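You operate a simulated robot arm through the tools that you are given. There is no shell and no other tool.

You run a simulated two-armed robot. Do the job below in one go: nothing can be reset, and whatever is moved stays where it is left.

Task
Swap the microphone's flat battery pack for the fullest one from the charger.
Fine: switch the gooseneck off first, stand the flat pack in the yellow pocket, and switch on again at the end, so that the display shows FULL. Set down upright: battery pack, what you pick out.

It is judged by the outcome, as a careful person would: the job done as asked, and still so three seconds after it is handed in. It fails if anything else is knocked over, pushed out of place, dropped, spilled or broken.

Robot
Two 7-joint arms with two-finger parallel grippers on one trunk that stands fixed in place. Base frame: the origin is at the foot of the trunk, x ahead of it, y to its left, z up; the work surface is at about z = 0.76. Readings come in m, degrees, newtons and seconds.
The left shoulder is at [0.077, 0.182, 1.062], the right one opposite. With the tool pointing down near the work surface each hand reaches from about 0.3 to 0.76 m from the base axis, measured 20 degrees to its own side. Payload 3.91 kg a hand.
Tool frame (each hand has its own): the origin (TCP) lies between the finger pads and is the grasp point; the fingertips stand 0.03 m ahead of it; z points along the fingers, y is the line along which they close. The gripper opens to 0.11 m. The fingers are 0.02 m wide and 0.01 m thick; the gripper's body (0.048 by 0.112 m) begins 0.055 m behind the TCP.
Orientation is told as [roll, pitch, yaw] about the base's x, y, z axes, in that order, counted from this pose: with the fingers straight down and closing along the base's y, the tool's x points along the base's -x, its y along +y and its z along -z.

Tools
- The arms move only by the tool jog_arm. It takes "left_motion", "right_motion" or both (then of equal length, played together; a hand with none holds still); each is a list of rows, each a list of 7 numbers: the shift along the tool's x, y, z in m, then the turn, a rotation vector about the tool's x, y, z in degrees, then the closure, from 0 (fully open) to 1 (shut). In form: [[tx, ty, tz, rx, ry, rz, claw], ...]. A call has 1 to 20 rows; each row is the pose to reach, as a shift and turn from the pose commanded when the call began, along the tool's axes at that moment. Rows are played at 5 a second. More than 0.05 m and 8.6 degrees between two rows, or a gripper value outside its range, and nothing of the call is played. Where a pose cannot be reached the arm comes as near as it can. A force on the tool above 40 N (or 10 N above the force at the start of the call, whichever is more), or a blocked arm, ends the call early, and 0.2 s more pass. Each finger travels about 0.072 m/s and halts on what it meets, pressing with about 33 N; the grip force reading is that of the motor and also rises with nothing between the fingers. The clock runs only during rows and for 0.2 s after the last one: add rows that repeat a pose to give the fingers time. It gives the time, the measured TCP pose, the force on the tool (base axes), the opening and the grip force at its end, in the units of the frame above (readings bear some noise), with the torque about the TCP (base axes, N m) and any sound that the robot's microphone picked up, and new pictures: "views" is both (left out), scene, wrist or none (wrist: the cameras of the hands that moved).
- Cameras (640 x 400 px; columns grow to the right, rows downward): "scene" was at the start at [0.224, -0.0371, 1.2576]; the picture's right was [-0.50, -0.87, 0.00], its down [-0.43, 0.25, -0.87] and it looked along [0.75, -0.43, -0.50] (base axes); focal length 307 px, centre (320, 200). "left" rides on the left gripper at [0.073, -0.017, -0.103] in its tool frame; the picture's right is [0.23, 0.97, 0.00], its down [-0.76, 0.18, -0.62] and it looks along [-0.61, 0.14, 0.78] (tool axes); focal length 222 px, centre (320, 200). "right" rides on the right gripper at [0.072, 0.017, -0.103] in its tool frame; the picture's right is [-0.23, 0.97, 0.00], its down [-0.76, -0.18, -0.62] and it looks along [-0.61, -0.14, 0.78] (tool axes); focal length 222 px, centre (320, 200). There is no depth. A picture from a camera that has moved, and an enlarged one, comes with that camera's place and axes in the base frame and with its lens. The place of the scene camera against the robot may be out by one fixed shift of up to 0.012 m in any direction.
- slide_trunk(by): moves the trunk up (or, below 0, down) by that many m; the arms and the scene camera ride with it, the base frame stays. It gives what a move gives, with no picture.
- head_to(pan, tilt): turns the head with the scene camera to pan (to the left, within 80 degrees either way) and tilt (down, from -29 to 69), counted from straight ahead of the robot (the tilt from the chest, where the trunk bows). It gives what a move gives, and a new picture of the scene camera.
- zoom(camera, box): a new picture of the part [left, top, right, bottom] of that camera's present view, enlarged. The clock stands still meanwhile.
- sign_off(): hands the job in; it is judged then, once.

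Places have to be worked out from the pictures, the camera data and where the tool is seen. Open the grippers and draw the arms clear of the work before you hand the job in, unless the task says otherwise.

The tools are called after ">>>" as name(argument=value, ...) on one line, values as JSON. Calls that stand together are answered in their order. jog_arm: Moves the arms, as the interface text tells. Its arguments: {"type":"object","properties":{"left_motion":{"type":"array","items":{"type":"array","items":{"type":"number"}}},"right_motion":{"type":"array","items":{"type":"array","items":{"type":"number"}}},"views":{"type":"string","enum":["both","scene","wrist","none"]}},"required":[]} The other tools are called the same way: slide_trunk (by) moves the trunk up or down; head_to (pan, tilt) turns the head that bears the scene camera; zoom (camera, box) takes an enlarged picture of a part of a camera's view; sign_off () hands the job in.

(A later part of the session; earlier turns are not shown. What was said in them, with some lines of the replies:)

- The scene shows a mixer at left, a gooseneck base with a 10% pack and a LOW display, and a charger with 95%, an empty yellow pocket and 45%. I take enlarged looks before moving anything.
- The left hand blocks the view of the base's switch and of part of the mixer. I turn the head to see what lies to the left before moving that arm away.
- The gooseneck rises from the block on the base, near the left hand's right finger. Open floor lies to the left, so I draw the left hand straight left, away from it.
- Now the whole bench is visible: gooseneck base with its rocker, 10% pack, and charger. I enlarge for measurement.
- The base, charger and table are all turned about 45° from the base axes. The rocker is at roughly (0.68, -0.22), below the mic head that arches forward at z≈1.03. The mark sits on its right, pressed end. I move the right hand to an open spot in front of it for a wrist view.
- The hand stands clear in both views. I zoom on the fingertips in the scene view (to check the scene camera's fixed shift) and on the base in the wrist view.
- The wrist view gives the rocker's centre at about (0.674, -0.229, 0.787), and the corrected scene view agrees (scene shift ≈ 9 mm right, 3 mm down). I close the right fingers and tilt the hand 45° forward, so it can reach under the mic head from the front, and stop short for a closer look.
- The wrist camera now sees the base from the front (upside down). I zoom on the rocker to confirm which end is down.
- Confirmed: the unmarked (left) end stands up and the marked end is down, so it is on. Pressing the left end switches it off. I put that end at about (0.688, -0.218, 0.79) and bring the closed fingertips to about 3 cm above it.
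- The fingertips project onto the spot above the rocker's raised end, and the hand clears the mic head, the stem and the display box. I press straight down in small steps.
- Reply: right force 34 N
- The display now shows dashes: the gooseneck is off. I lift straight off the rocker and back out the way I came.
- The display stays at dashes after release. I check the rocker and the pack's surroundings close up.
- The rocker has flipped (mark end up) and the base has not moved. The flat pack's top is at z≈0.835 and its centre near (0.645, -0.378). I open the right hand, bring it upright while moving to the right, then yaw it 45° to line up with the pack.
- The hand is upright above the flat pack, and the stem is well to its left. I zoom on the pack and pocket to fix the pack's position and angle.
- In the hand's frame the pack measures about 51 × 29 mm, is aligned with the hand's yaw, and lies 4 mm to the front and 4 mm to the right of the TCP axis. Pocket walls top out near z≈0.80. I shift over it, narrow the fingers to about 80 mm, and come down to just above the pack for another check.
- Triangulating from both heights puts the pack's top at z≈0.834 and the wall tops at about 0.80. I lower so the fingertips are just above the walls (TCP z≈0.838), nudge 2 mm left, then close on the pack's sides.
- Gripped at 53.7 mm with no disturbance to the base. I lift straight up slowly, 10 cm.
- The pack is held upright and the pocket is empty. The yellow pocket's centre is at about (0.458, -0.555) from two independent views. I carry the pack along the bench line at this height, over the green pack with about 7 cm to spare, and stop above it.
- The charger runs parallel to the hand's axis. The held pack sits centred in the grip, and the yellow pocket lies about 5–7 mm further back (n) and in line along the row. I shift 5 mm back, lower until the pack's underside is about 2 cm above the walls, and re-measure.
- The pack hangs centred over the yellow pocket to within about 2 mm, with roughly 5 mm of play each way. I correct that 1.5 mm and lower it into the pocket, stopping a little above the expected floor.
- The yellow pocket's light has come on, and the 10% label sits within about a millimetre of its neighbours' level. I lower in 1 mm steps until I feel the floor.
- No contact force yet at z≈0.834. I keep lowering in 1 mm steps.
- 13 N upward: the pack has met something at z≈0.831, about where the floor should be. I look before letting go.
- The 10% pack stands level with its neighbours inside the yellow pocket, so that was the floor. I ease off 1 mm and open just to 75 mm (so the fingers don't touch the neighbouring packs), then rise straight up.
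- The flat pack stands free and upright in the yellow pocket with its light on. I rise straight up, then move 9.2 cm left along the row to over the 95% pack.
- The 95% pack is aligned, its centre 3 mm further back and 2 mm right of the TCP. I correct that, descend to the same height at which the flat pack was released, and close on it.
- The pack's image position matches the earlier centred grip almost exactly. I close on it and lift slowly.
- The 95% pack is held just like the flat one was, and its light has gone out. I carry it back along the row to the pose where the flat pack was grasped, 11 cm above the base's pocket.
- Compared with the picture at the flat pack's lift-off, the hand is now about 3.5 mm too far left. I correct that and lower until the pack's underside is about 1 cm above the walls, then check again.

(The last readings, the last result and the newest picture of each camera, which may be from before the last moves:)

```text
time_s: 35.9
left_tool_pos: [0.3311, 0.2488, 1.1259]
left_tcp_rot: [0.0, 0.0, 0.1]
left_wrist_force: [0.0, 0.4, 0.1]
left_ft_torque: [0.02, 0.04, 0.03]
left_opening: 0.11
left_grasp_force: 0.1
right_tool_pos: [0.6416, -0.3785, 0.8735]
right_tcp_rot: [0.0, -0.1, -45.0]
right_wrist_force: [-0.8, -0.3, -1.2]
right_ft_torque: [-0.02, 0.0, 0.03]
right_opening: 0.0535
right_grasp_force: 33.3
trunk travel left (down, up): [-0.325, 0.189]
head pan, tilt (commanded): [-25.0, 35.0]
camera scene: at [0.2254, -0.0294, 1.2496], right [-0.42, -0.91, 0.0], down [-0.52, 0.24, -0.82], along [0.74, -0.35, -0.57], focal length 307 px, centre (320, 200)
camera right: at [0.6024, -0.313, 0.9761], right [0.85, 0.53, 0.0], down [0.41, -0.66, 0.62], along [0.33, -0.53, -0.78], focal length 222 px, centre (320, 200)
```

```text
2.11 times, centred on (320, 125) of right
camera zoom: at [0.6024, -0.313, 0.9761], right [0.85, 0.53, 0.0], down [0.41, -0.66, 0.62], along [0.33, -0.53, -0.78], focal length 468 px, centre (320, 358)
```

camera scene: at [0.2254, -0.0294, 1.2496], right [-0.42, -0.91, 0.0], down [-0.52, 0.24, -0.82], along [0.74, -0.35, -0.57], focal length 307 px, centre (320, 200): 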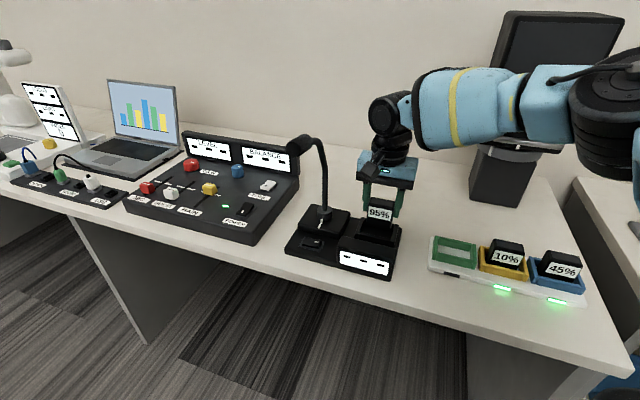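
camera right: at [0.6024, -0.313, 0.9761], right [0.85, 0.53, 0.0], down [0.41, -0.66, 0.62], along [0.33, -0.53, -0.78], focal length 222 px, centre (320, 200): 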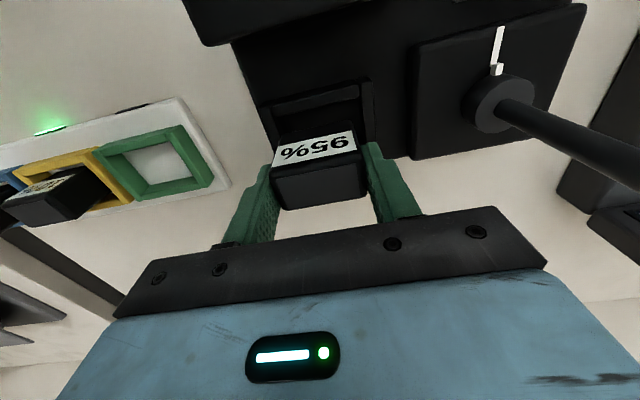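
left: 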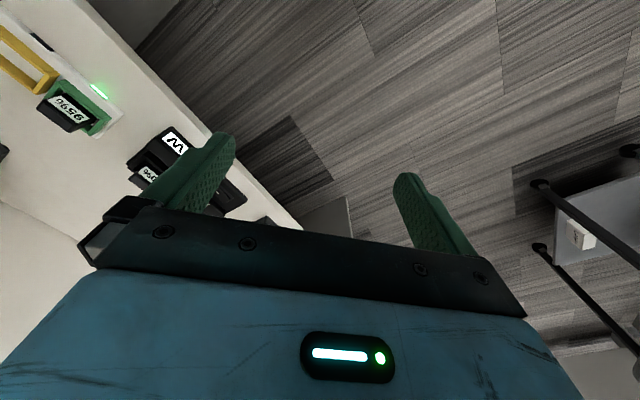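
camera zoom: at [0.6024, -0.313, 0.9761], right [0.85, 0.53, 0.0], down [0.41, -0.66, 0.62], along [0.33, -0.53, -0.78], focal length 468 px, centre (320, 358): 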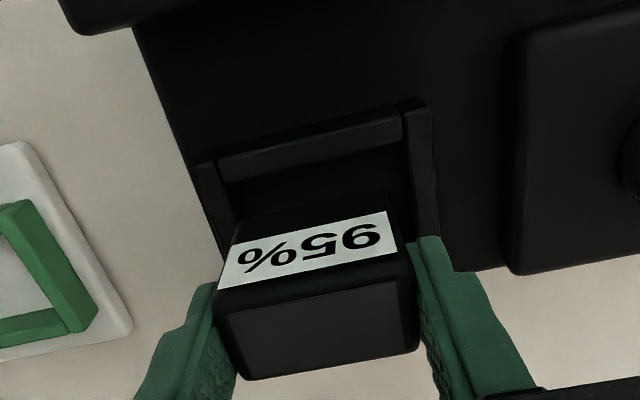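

The pocket now reads 2–3 mm left of the pack's centre, so I nudge 2 mm left (play is about 7 mm each side) and lower most of the way in.

>>> jog_arm(right_motion=[[0, 0.002, 0.004, 0, 0, 0, 1], [0, 0.002, 0.012, 0, 0, 0, 1], [0, 0.002, 0.02, 0, 0, 0, 1], [0, 0.002, 0.026, 0, 0, 0, 1], [0, 0.002, 0.03, 0, 0, 0, 1]], views="both")

>>> zoom(camera="scene", box=[320, 150, 440, 270])

>>> zoom(camera="right", box=[200, 50, 440, 220])

```text
time_s: 37.1
left_tool_pos: [0.3322, 0.2481, 1.1263]
left_tcp_rot: [0.0, 0.0, 0.2]
left_wrist_force: [-0.1, 0.7, 1.2]
left_ft_torque: [0.0, 0.01, 0.0]
left_opening: 0.1099
left_grasp_force: 0.1
right_tool_pos: [0.642, -0.3763, 0.8411]
right_tcp_rot: [-0.1, 0.0, -45.0]
right_wrist_force: [0.3, -0.6, 0.0]
right_ft_torque: [0.0, 0.01, 0.0]
right_opening: 0.0536
right_grasp_force: 32.8
trunk travel left (down, up): [-0.325, 0.189]
head pan, tilt (commanded): [-25.0, 35.0]
camera scene: at [0.2255, -0.0294, 1.2496], right [-0.42, -0.91, 0.0], down [-0.52, 0.24, -0.82], along [0.74, -0.35, -0.57], focal length 307 px, centre (320, 200)
camera right: at [0.6031, -0.3116, 0.9445], right [0.85, 0.53, 0.0], down [0.41, -0.66, 0.62], along [0.33, -0.53, -0.78], focal length 222 px, centre (320, 200)
```

scene: 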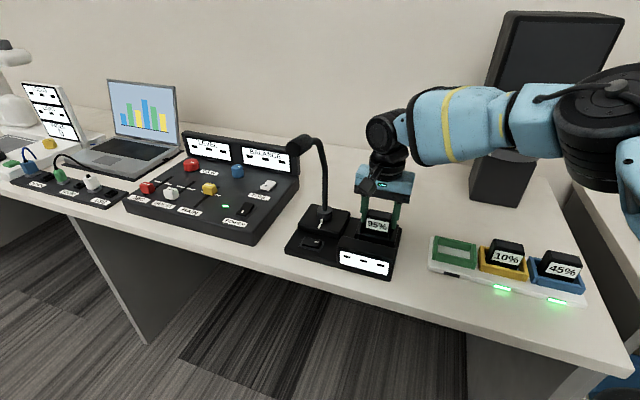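
right: 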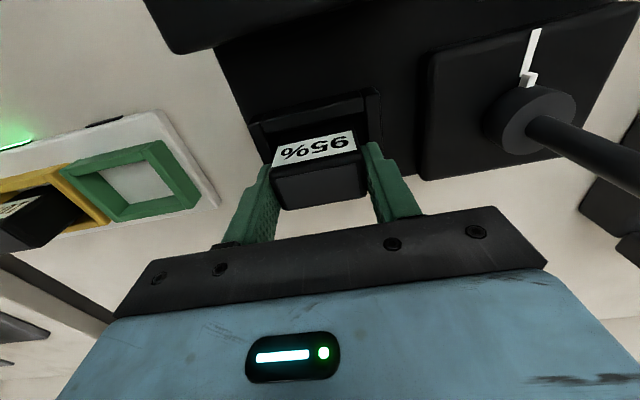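

```text
3.33 times, centred on (380, 210) of scene
camera zoom: at [0.2255, -0.0294, 1.2496], right [-0.42, -0.91, 0.0], down [-0.52, 0.24, -0.82], along [0.74, -0.35, -0.57], focal length 1023 px, centre (120, 167)
```

zoom: 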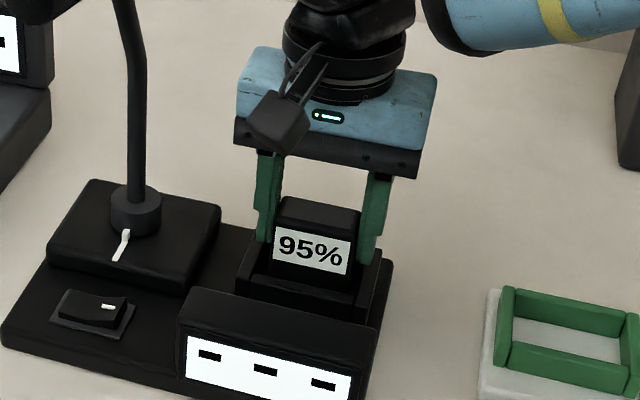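

```text
2.35 times, centred on (320, 135) of right
camera zoom: at [0.6031, -0.3116, 0.9445], right [0.85, 0.53, 0.0], down [0.41, -0.66, 0.62], along [0.33, -0.53, -0.78], focal length 523 px, centre (320, 353)
```

zoom: 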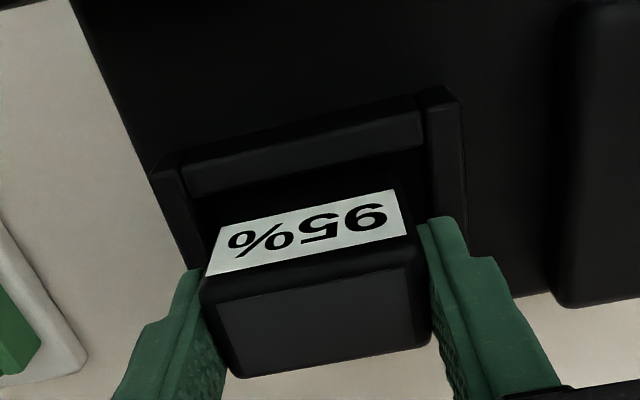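

It is in the pocket, with the label about 3–4 mm higher than the flat pack's was. I lower in 1 mm steps until contact.

>>> jog_arm(right_motion=[[0, 0, 0.001, 0, 0, 0, 1], [0, 0, 0.002, 0, 0, 0, 1], [0, 0, 0.003, 0, 0, 0, 1]], views="none")

```text
time_s: 37.9
left_tool_pos: [0.3319, 0.2482, 1.1266]
left_tcp_rot: [-0.1, 0.1, 0.1]
left_wrist_force: [-0.4, 0.0, -0.8]
left_ft_torque: [0.0, -0.01, 0.0]
left_opening: 0.1101
left_grasp_force: 0.1
right_tool_pos: [0.6421, -0.3791, 0.8402]
right_tcp_rot: [0.0, 0.0, -45.0]
right_wrist_force: [-0.6, -0.2, -1.1]
right_ft_torque: [0.01, 0.02, -0.01]
right_opening: 0.0537
right_grasp_force: 32.9
trunk travel left (down, up): [-0.325, 0.189]
head pan, tilt (commanded): [-25.0, 35.0]
```

No contact yet; two more 1 mm steps.

>>> jog_arm(right_motion=[[0, 0, 0.001, 0, 0, 0, 1], [0, 0, 0.002, 0, 0, 0, 1]], views="none")

```text
time_s: 38.5
left_tool_pos: [0.332, 0.2488, 1.1274]
left_tcp_rot: [0.0, -0.1, 0.1]
left_wrist_force: [-0.2, 0.0, -0.1]
left_ft_torque: [0.01, 0.0, 0.0]
left_opening: 0.1099
left_grasp_force: 0.1
right_tool_pos: [0.642, -0.3786, 0.8376]
right_tcp_rot: [0.0, 0.1, -45.0]
right_wrist_force: [-0.7, 0.0, -0.5]
right_ft_torque: [-0.01, 0.01, 0.0]
right_opening: 0.0536
right_grasp_force: 33.0
trunk travel left (down, up): [-0.325, 0.189]
head pan, tilt (commanded): [-25.0, 35.0]
```

Still free at z≈0.8376; another two millimetres.

>>> jog_arm(right_motion=[[0, 0, 0.001, 0, 0, 0, 1], [0, 0, 0.002, 0, 0, 0, 1]], views="none")

>>> zoom(camera="scene", box=[320, 150, 440, 270])

```text
time_s: 39.1
left_tool_pos: [0.3305, 0.2499, 1.1262]
left_tcp_rot: [-0.2, -0.2, 0.1]
left_wrist_force: [0.0, -0.3, -0.6]
left_ft_torque: [-0.02, 0.0, 0.0]
left_opening: 0.11
left_grasp_force: 0.0
right_tool_pos: [0.6419, -0.377, 0.837]
right_tcp_rot: [0.1, -0.3, -45.0]
right_wrist_force: [2.7, -4.1, 13.4]
right_ft_torque: [-0.34, 0.35, 0.14]
right_opening: 0.0534
right_grasp_force: 32.8
trunk travel left (down, up): [-0.325, 0.189]
head pan, tilt (commanded): [-25.0, 35.0]
```

```text
3.33 times, centred on (380, 210) of scene
camera zoom: at [0.2244, -0.029, 1.25], right [-0.42, -0.91, 0.0], down [-0.52, 0.24, -0.82], along [0.74, -0.35, -0.57], focal length 1023 px, centre (120, 167)
```

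zoom: 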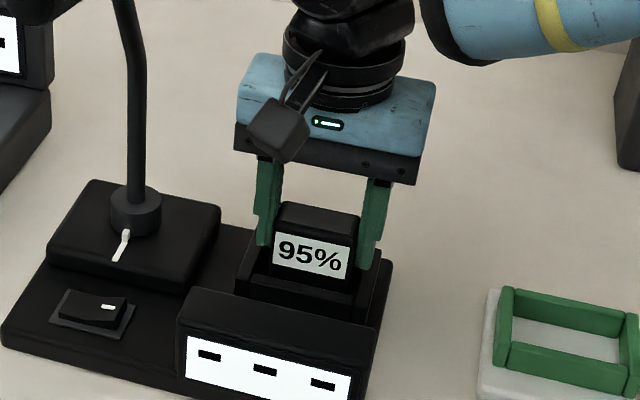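

Contact at 13 N with the label exactly where the flat pack's label had been: it is seated. I ease off, open to 80 mm and look.

>>> jog_arm(right_motion=[[0, 0, -0.001, 0, 0, 0, 1], [0, 0, -0.0015, 0, 0, 0, 0.45], [0, 0, -0.0015, 0, 0, 0, 0.27], [0, 0, -0.0015, 0, 0, 0, 0.27], [0, 0, -0.0015, 0, 0, 0, 0.27]], views="both")

>>> zoom(camera="scene", box=[320, 150, 440, 270])

>>> zoom(camera="right", box=[200, 50, 440, 220])

```text
time_s: 40.3
left_tool_pos: [0.3312, 0.2501, 1.1261]
left_tcp_rot: [0.0, 0.0, 0.0]
left_wrist_force: [-0.2, -0.3, 0.4]
left_ft_torque: [0.03, 0.0, 0.0]
left_opening: 0.11
left_grasp_force: 0.0
right_tool_pos: [0.6421, -0.3776, 0.8355]
right_tcp_rot: [0.0, 0.0, -44.9]
right_wrist_force: [0.1, 1.2, -0.6]
right_ft_torque: [0.0, 0.02, 0.0]
right_opening: 0.0804
right_grasp_force: 0.1
trunk travel left (down, up): [-0.325, 0.189]
head pan, tilt (commanded): [-25.0, 35.0]
camera scene: at [0.2254, -0.0293, 1.2496], right [-0.42, -0.91, 0.0], down [-0.52, 0.24, -0.82], along [0.74, -0.35, -0.57], focal length 307 px, centre (320, 200)
camera right: at [0.603, -0.3118, 0.9386], right [0.85, 0.53, 0.0], down [0.41, -0.66, 0.62], along [0.33, -0.53, -0.78], focal length 222 px, centre (320, 200)
```

scene: 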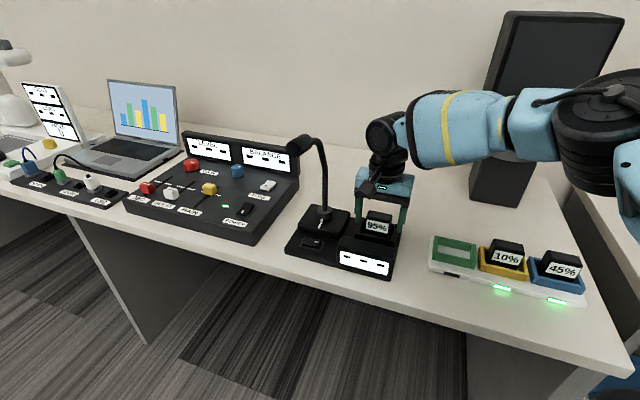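
right: 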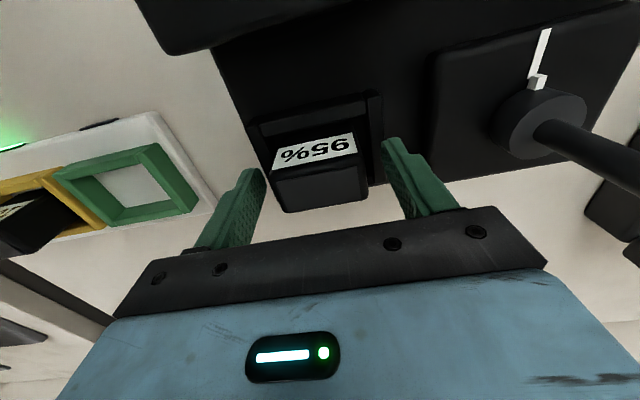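

```text
3.33 times, centred on (380, 210) of scene
camera zoom: at [0.2254, -0.0293, 1.2496], right [-0.42, -0.91, 0.0], down [-0.52, 0.24, -0.82], along [0.74, -0.35, -0.57], focal length 1023 px, centre (120, 167)
```

zoom: 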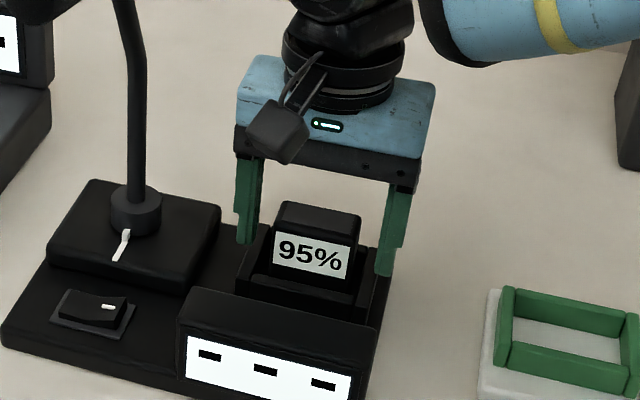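

```text
2.35 times, centred on (320, 135) of right
camera zoom: at [0.603, -0.3118, 0.9386], right [0.85, 0.53, 0.0], down [0.41, -0.66, 0.62], along [0.33, -0.53, -0.78], focal length 523 px, centre (320, 353)
```

zoom: 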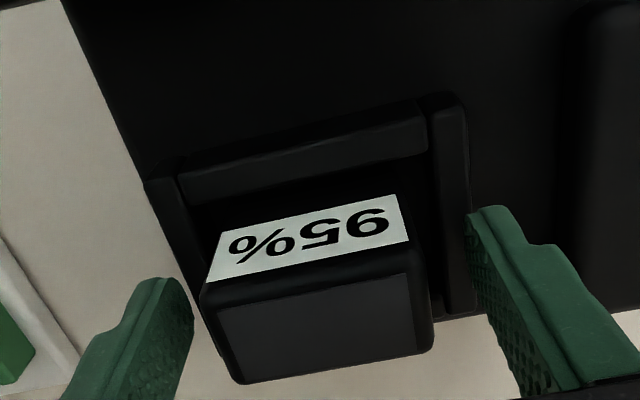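

The 95% pack stands seated and free. I rise straight up, then draw the hand back to the front of the bench while turning the yaw to -25°. From there I'll tilt it so that its body stays in front of the display box when I press the marked end.

>>> jog_arm(right_motion=[[0, 0, -0.015, 0, 0, 0, 0.27], [0, 0, -0.04, 0, 0, 0, 0.27], [0, 0, -0.075, 0, 0, 0, 0.27], [0, 0, -0.11, 0, 0, 0, 0.27], [0, 0, -0.145, 0, 0, 0, 0.27]], views="none")

>>> jog_arm(right_motion=[[0.03, -0.003, -0.01, 0, 0, 0, 0.27], [0.065, -0.006, -0.02, 0, 0, 0, 0.4], [0.1, -0.01, -0.03, 0, 0, -5, 0.6], [0.135, -0.013, -0.04, 0, 0, -10, 0.8], [0.165, -0.016, -0.049, 0, 0, -15, 1], [0.184, -0.017, -0.049, 0, 0, -20, 1], [0.184, -0.017, -0.049, 0, 0, -20, 1]], views="both")

>>> zoom(camera="scene", box=[270, 125, 430, 285])

```text
time_s: 41.5
left_tool_pos: [0.3305, 0.249, 1.1262]
left_tcp_rot: [-0.1, 0.0, 0.1]
left_wrist_force: [0.5, 0.3, -0.3]
left_ft_torque: [0.0, -0.01, -0.02]
left_opening: 0.1099
left_grasp_force: 0.2
right_tool_pos: [0.6411, -0.3766, 0.9801]
right_tcp_rot: [0.1, -0.1, -45.0]
right_wrist_force: [-0.9, 0.7, -0.7]
right_ft_torque: [-0.04, -0.02, -0.02]
right_opening: 0.0801
right_grasp_force: 0.0
trunk travel left (down, up): [-0.325, 0.189]
head pan, tilt (commanded): [-25.0, 35.0]
```

```text
time_s: 43.1
left_tool_pos: [0.3333, 0.2494, 1.1265]
left_tcp_rot: [0.0, -0.1, 0.1]
left_wrist_force: [-0.3, -1.4, 0.5]
left_ft_torque: [0.02, 0.0, 0.01]
left_opening: 0.1101
left_grasp_force: 0.1
right_tool_pos: [0.5005, -0.2595, 1.0309]
right_tcp_rot: [0.0, 0.0, -24.9]
right_wrist_force: [-0.1, -0.7, -0.7]
right_ft_torque: [-0.03, 0.0, 0.02]
right_opening: 0.0
right_grasp_force: 32.6
trunk travel left (down, up): [-0.325, 0.189]
head pan, tilt (commanded): [-25.0, 35.0]
camera scene: at [0.2253, -0.0294, 1.2496], right [-0.42, -0.91, 0.0], down [-0.52, 0.24, -0.82], along [0.74, -0.35, -0.57], focal length 307 px, centre (320, 200)
camera right: at [0.4427, -0.2116, 1.1343], right [0.62, 0.79, 0.0], down [0.62, -0.48, 0.62], along [0.49, -0.38, -0.78], focal length 222 px, centre (320, 200)
```

scene: 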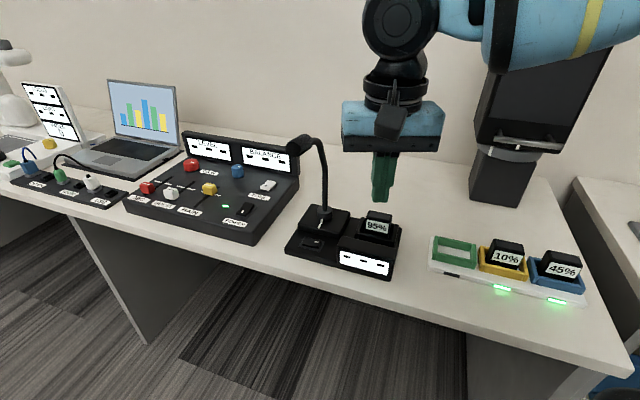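
right: 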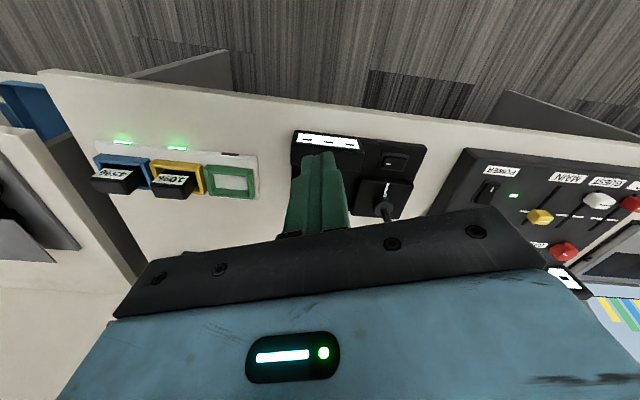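

```text
2.50 times, centred on (350, 205) of scene
camera zoom: at [0.2253, -0.0294, 1.2496], right [-0.42, -0.91, 0.0], down [-0.52, 0.24, -0.82], along [0.74, -0.35, -0.57], focal length 768 px, centre (245, 188)
```

zoom: 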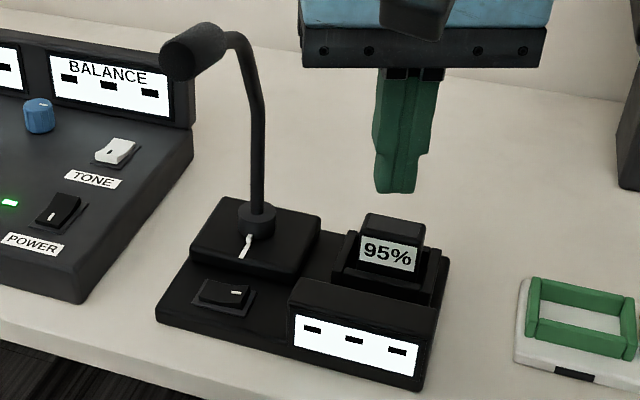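

The base sits exactly where it did at the start, with 95% in place. I tilt the closed hand 45° forward at this yaw, in the open space in front of the bench.

>>> jog_arm(right_motion=[[0.01, 0.02, 0.0, 0, -7.5, 0, 1], [0.015, 0.04, 0.005, 0, -15, 0, 1], [0.02, 0.055, 0.015, 0, -22.5, 0, 1], [0.02, 0.07, 0.025, 0, -30, 0, 1], [0.02, 0.08, 0.035, 0, -37.5, 0, 1], [0.02, 0.09, 0.045, 0, -45, 0, 1], [0.02, 0.09, 0.045, 0, -45, 0, 1]], views="both")

>>> zoom(camera="right", box=[220, 20, 420, 180])

```text
time_s: 44.7
left_tool_pos: [0.3319, 0.249, 1.1267]
left_tcp_rot: [0.0, 0.0, 0.1]
left_wrist_force: [-0.1, 0.0, -0.1]
left_ft_torque: [0.01, -0.02, 0.02]
left_opening: 0.1099
left_grasp_force: 0.1
right_tool_pos: [0.5193, -0.1701, 0.9831]
right_tcp_rot: [0.1, -45.1, -25.1]
right_wrist_force: [0.1, 0.7, -0.5]
right_ft_torque: [0.0, 0.01, -0.03]
right_opening: 0.0001
right_grasp_force: 33.0
trunk travel left (down, up): [-0.325, 0.189]
head pan, tilt (commanded): [-25.0, 35.0]
camera scene: at [0.2248, -0.0292, 1.2498], right [-0.42, -0.91, 0.0], down [-0.52, 0.24, -0.82], along [0.74, -0.35, -0.57], focal length 307 px, centre (320, 200)
camera right: at [0.4141, -0.1003, 1.0053], right [0.56, 0.81, 0.16], down [0.01, -0.2, 0.98], along [0.83, -0.54, -0.12], focal length 222 px, centre (320, 200)
```

scene: 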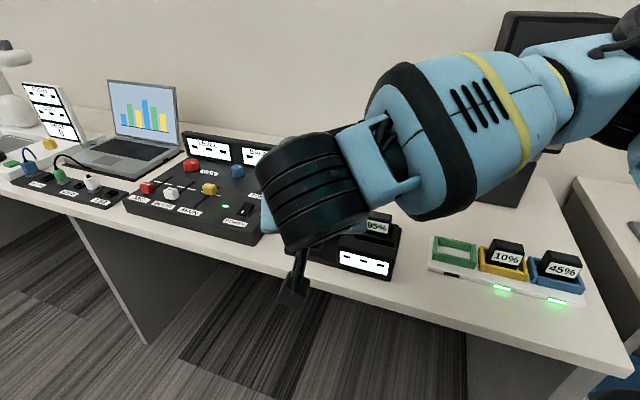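
right: 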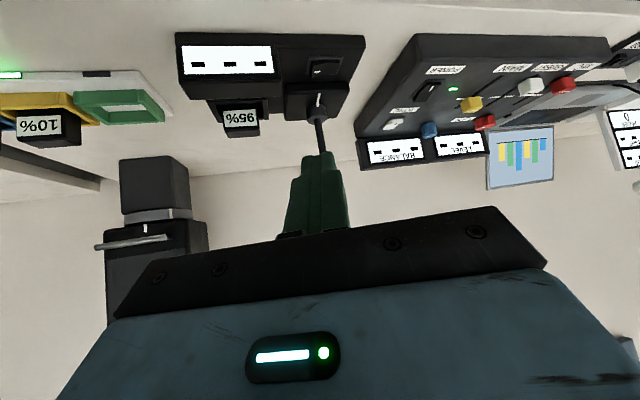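

```text
2.50 times, centred on (320, 100) of right
camera zoom: at [0.4141, -0.1003, 1.0053], right [0.56, 0.81, 0.16], down [0.01, -0.2, 0.98], along [0.83, -0.54, -0.12], focal length 555 px, centre (320, 450)
```

zoom: 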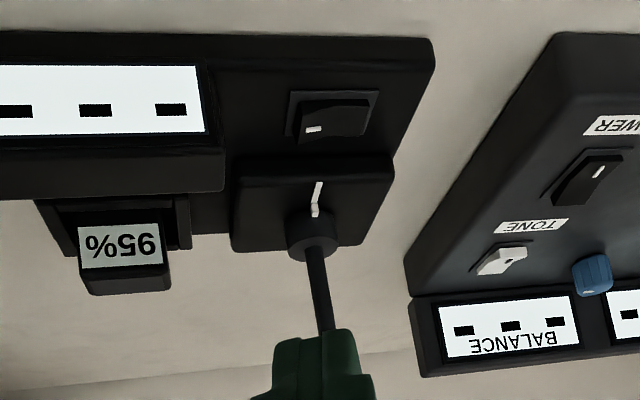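

The marked end of the rocker is now the raised one, and my target (0.666, -0.240, 0.79) projects right beside its white mark. I slide in along the fingers to about 3 cm above it.

>>> jog_arm(right_motion=[[-0.003, 0, 0.035, 0, 0, 0, 1], [-0.006, -0.001, 0.075, 0, 0, 0, 1], [-0.0107, -0.0014, 0.115, 0, 0, 0, 1], [-0.0107, -0.0014, 0.15, 0, 0, 0, 1], [-0.0107, -0.0014, 0.18, 0, 0, 0, 1], [-0.0107, -0.0014, 0.1989, 0, 0, 0, 1]], views="both")

>>> zoom(camera="right", box=[200, 0, 440, 180])

>>> zoom(camera="scene", box=[240, 120, 420, 290])

```text
time_s: 46.1
left_tool_pos: [0.331, 0.2494, 1.1258]
left_tcp_rot: [-0.1, 0.0, 0.1]
left_wrist_force: [-0.2, -0.7, 0.2]
left_ft_torque: [0.02, -0.01, -0.01]
left_opening: 0.1098
left_grasp_force: 0.1
right_tool_pos: [0.6529, -0.2353, 0.8493]
right_tcp_rot: [0.0, -44.9, -24.9]
right_wrist_force: [0.0, -0.1, -0.1]
right_ft_torque: [-0.01, -0.02, -0.01]
right_opening: 0.0
right_grasp_force: 32.7
trunk travel left (down, up): [-0.325, 0.189]
head pan, tilt (commanded): [-25.0, 35.0]
camera scene: at [0.2255, -0.0295, 1.2496], right [-0.42, -0.91, 0.0], down [-0.52, 0.24, -0.82], along [0.74, -0.35, -0.57], focal length 307 px, centre (320, 200)
camera right: at [0.5475, -0.1651, 0.8708], right [0.56, 0.82, 0.16], down [0.01, -0.2, 0.98], along [0.83, -0.54, -0.12], focal length 222 px, centre (320, 200)
```

scene: 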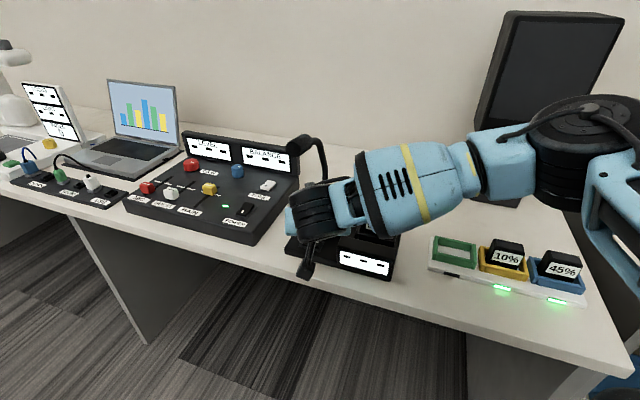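
right: 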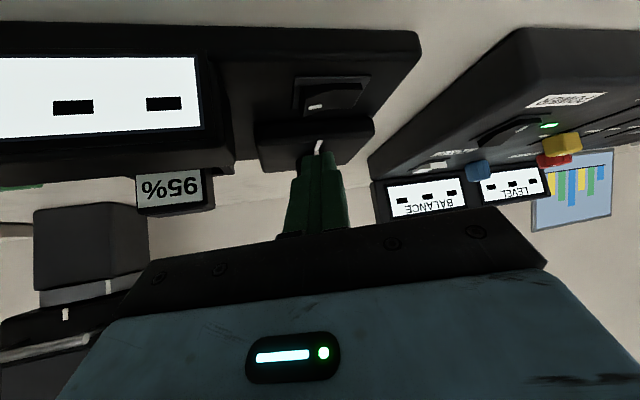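

```text
2.22 times, centred on (320, 90) of right
camera zoom: at [0.5475, -0.1651, 0.8708], right [0.56, 0.82, 0.16], down [0.01, -0.2, 0.98], along [0.83, -0.54, -0.12], focal length 494 px, centre (320, 444)
```

zoom: 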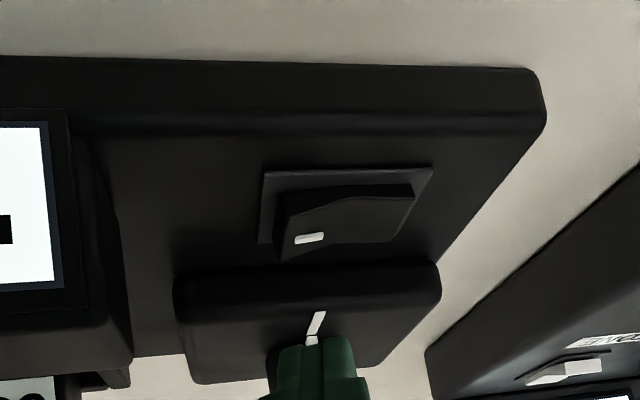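

```text
2.35 times, centred on (330, 205) of scene
camera zoom: at [0.2255, -0.0295, 1.2496], right [-0.42, -0.91, 0.0], down [-0.52, 0.24, -0.82], along [0.74, -0.35, -0.57], focal length 722 px, centre (296, 188)
```

zoom: 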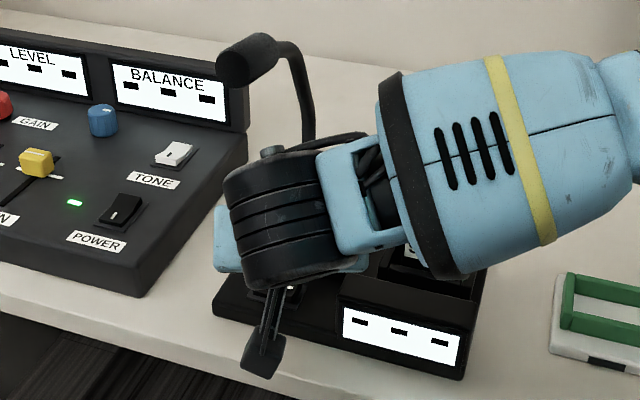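

The target lies a bit near the rocker's end, so I shift 3.5 mm sideways (left) toward its middle and then press straight down as before.

>>> jog_arm(right_motion=[[0.0, 0.0035, 0.0, 0, 0, 0, 1], [0.0106, 0.0035, 0.0106, 0, 0, 0, 1], [0.0184, 0.0035, 0.0184, 0, 0, 0, 1], [0.0212, 0.0035, 0.0212, 0, 0, 0, 1], [0.0233, 0.0035, 0.0233, 0, 0, 0, 1], [0.0255, 0.0035, 0.0255, 0, 0, 0, 1], [0.0276, 0.0035, 0.0276, 0, 0, 0, 1], [0.029, 0.0035, 0.029, 0, 0, 0, 1]], views="both")

```text
time_s: 47.9
left_tool_pos: [0.329, 0.2501, 1.1269]
left_tcp_rot: [0.0, -0.1, 0.1]
left_wrist_force: [-0.5, 0.4, 0.2]
left_ft_torque: [-0.01, 0.0, 0.03]
left_opening: 0.1098
left_grasp_force: 0.1
right_tool_pos: [0.6548, -0.2302, 0.8161]
right_tcp_rot: [0.3, -45.7, -25.2]
right_wrist_force: [-11.7, -1.9, 28.8]
right_ft_torque: [-0.1, -0.15, 0.01]
right_opening: 0.0
right_grasp_force: 32.9
trunk travel left (down, up): [-0.325, 0.189]
head pan, tilt (commanded): [-25.0, 35.0]
camera scene: at [0.2216, -0.0287, 1.2506], right [-0.42, -0.91, 0.0], down [-0.52, 0.24, -0.82], along [0.74, -0.35, -0.57], focal length 307 px, centre (320, 200)
camera right: at [0.5493, -0.1607, 0.8369], right [0.56, 0.81, 0.17], down [0.0, -0.2, 0.98], along [0.83, -0.54, -0.11], focal length 222 px, centre (320, 200)
```

scene: 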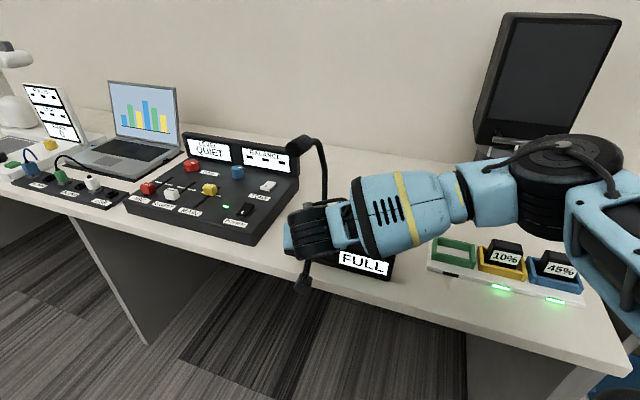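
right: 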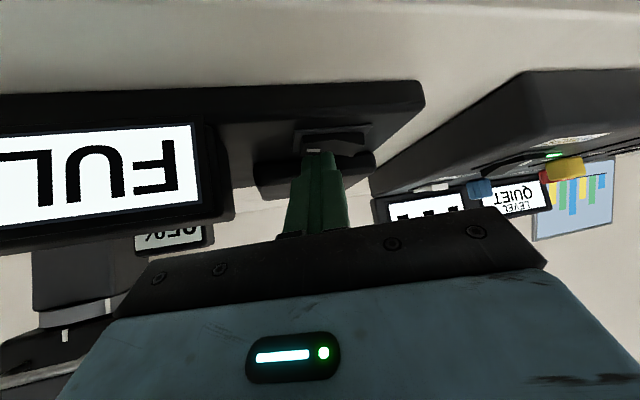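

The display shows FULL. I lift straight off the rocker and back out along the same line.

>>> jog_arm(right_motion=[[-0.012, 0, -0.012, 0, 0, 0, 1], [-0.03, 0, -0.03, 0, 0, 0, 1], [-0.03, 0, -0.065, 0, 0, 0, 1], [-0.03, 0, -0.105, 0, 0, 0, 1], [-0.025, 0, -0.145, 0, 0, 0, 1], [-0.02, 0, -0.185, 0, 0, 0, 1], [-0.018, 0, -0.22, 0, 0, 0, 1]], views="both")

>>> zoom(camera="right", box=[150, 0, 390, 150])

```text
time_s: 49.5
left_tool_pos: [0.3304, 0.2498, 1.1265]
left_tcp_rot: [0.0, 0.0, 0.0]
left_wrist_force: [-0.7, 0.4, 0.8]
left_ft_torque: [0.02, 0.03, 0.0]
left_opening: 0.1099
left_grasp_force: 0.0
right_tool_pos: [0.5245, -0.1706, 0.9778]
right_tcp_rot: [0.0, -45.0, -25.1]
right_wrist_force: [-0.9, 0.2, 0.1]
right_ft_torque: [0.0, 0.03, 0.0]
right_opening: 0.0002
right_grasp_force: 33.0
trunk travel left (down, up): [-0.325, 0.189]
head pan, tilt (commanded): [-25.0, 35.0]
camera scene: at [0.2251, -0.0292, 1.2497], right [-0.42, -0.91, 0.0], down [-0.52, 0.24, -0.82], along [0.74, -0.35, -0.57], focal length 307 px, centre (320, 200)
camera right: at [0.4199, -0.1004, 0.9995], right [0.56, 0.81, 0.16], down [0.01, -0.2, 0.98], along [0.83, -0.54, -0.12], focal length 222 px, centre (320, 200)
```

scene: 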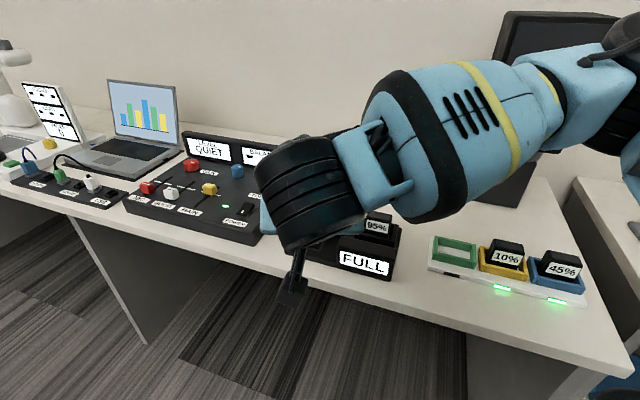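
right: 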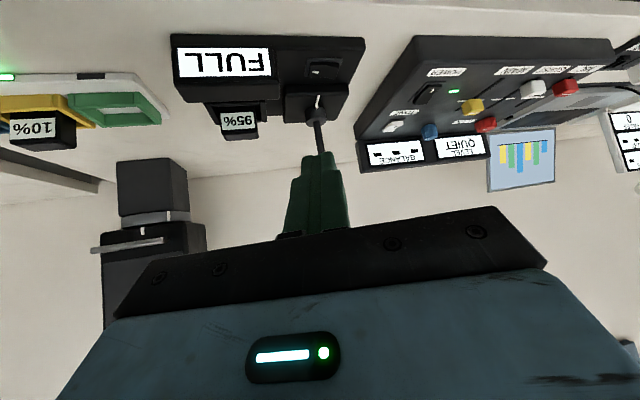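

```text
2.67 times, centred on (270, 75) of right
camera zoom: at [0.4199, -0.1004, 0.9995], right [0.56, 0.81, 0.16], down [0.01, -0.2, 0.98], along [0.83, -0.54, -0.12], focal length 592 px, centre (453, 533)
```

zoom: 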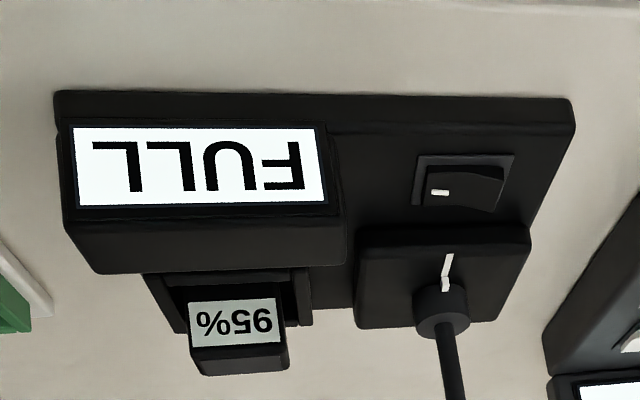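

FULL stays lit after release, and the 95% pack is upright. I bring the right hand upright, open it and return it near its starting place, clear of the bench.

>>> jog_arm(right_motion=[[-0.006, -0.018, -0.012, 0, 7.5, 0, 0.8], [-0.012, -0.036, -0.024, 0, 15, 0, 0.5], [-0.018, -0.054, -0.036, 0, 22.5, 0, 0.2], [-0.024, -0.072, -0.046, 0, 30, 0, 0], [-0.03, -0.09, -0.056, 0, 37.5, 0, 0], [-0.0363, -0.1083, -0.0655, 0, 45, 0, 0]], views="none")

>>> jog_arm(right_motion=[[-0.001, -0.035, -0.005, 0, 0, -5, 0], [-0.003, -0.075, -0.01, 0, 0, -10, 0], [-0.005, -0.115, -0.015, 0, 0, -15, 0], [-0.006, -0.155, -0.02, 0, 0, -20, 0], [-0.008, -0.19, -0.02, 0, 0, -25, 0], [-0.008, -0.206, -0.02, 0, 0, -25, 0], [-0.008, -0.206, -0.02, 0, 0, -25, 0]], views="both")

>>> zoom(camera="scene", box=[270, 125, 430, 285])

>>> zoom(camera="scene", box=[410, 190, 610, 320])

>>> zoom(camera="scene", box=[110, 125, 310, 255])

```text
time_s: 50.9
left_tool_pos: [0.331, 0.2498, 1.1266]
left_tcp_rot: [0.1, 0.0, 0.0]
left_wrist_force: [0.1, -0.6, 0.7]
left_ft_torque: [0.02, -0.05, -0.01]
left_opening: 0.1101
left_grasp_force: 0.1
right_tool_pos: [0.4613, -0.2605, 1.0518]
right_tcp_rot: [0.0, 0.2, -24.9]
right_wrist_force: [-0.2, -0.8, 0.3]
right_ft_torque: [0.03, 0.0, -0.01]
right_opening: 0.1104
right_grasp_force: 0.1
trunk travel left (down, up): [-0.325, 0.189]
head pan, tilt (commanded): [-25.0, 35.0]
```

```text
time_s: 52.5
left_tool_pos: [0.3323, 0.2489, 1.1248]
left_tcp_rot: [0.0, -0.1, 0.1]
left_wrist_force: [0.4, 0.2, 0.3]
left_ft_torque: [0.0, -0.02, -0.02]
left_opening: 0.1097
left_grasp_force: 0.1
right_tool_pos: [0.3787, -0.4501, 1.073]
right_tcp_rot: [0.0, 0.1, 0.1]
right_wrist_force: [-0.1, 0.5, 0.2]
right_ft_torque: [0.05, 0.02, 0.01]
right_opening: 0.1099
right_grasp_force: 0.0
trunk travel left (down, up): [-0.325, 0.189]
head pan, tilt (commanded): [-25.0, 35.0]
camera scene: at [0.2254, -0.0294, 1.2496], right [-0.42, -0.91, 0.0], down [-0.52, 0.24, -0.82], along [0.74, -0.35, -0.57], focal length 307 px, centre (320, 200)
camera right: at [0.3075, -0.4303, 1.1756], right [0.23, 0.97, 0.0], down [0.76, -0.18, 0.62], along [0.61, -0.14, -0.78], focal length 222 px, centre (320, 200)
```

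scene: 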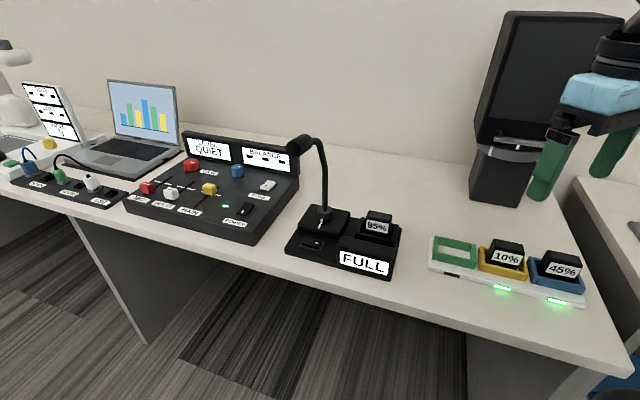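
right: 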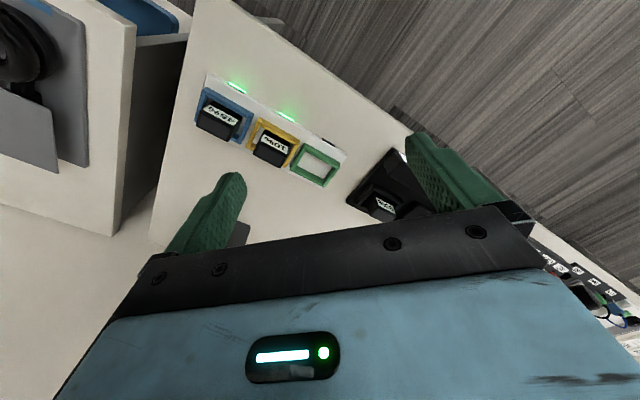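

```text
2.50 times, centred on (350, 205) of scene
camera zoom: at [0.2254, -0.0294, 1.2496], right [-0.42, -0.91, 0.0], down [-0.52, 0.24, -0.82], along [0.74, -0.35, -0.57], focal length 768 px, centre (245, 188)
```

zoom: 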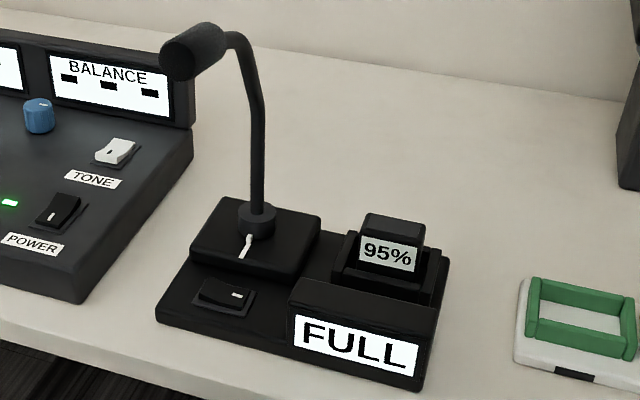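

```text
3.08 times, centred on (510, 255) of scene
camera zoom: at [0.2254, -0.0294, 1.2496], right [-0.42, -0.91, 0.0], down [-0.52, 0.24, -0.82], along [0.74, -0.35, -0.57], focal length 945 px, centre (-265, 31)
```

zoom: 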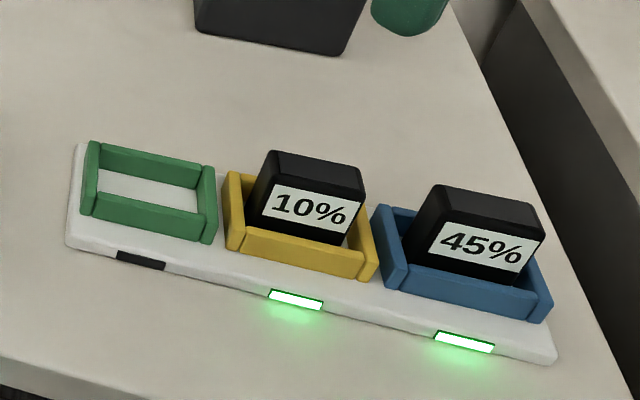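

```text
3.08 times, centred on (210, 190) of scene
camera zoom: at [0.2254, -0.0294, 1.2496], right [-0.42, -0.91, 0.0], down [-0.52, 0.24, -0.82], along [0.74, -0.35, -0.57], focal length 945 px, centre (658, 231)
```

zoom: 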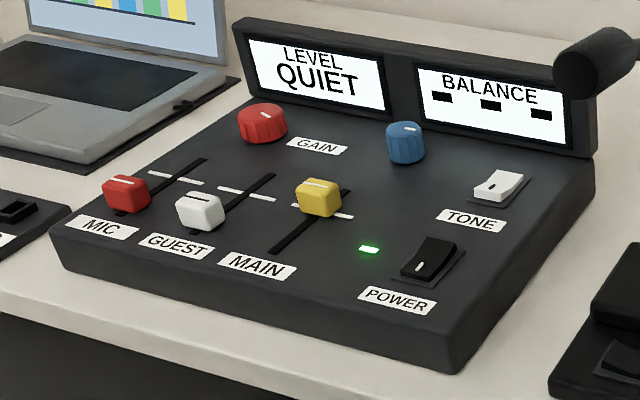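

Everything checks out:
- The gooseneck is on and its display shows FULL, with the 95% pack upright in the base.
- The 10% pack stands upright in the yellow pocket with its light on.
- The base, charger, mixer and 45% pack are where they were.

Both grippers are open and clear of the bench, so I hand the job in.

>>> sign_off()

```text
The job is handed in.
```

The microphone now runs on the 95% pack, the fullest one in the charger, and its display shows FULL.

I switched the gooseneck off first and switched it on again at the end. The flat 10% pack stands upright in the yellow pocket with its charging light on.

In the last pictures the base, the gooseneck, the mixer controls and the 45% pack were where they started. Both grippers are open and clear of the bench.

When I switched the gooseneck back on, the mixer's LEVEL screen changed from dashes to QUIET. I did not touch the mixer.
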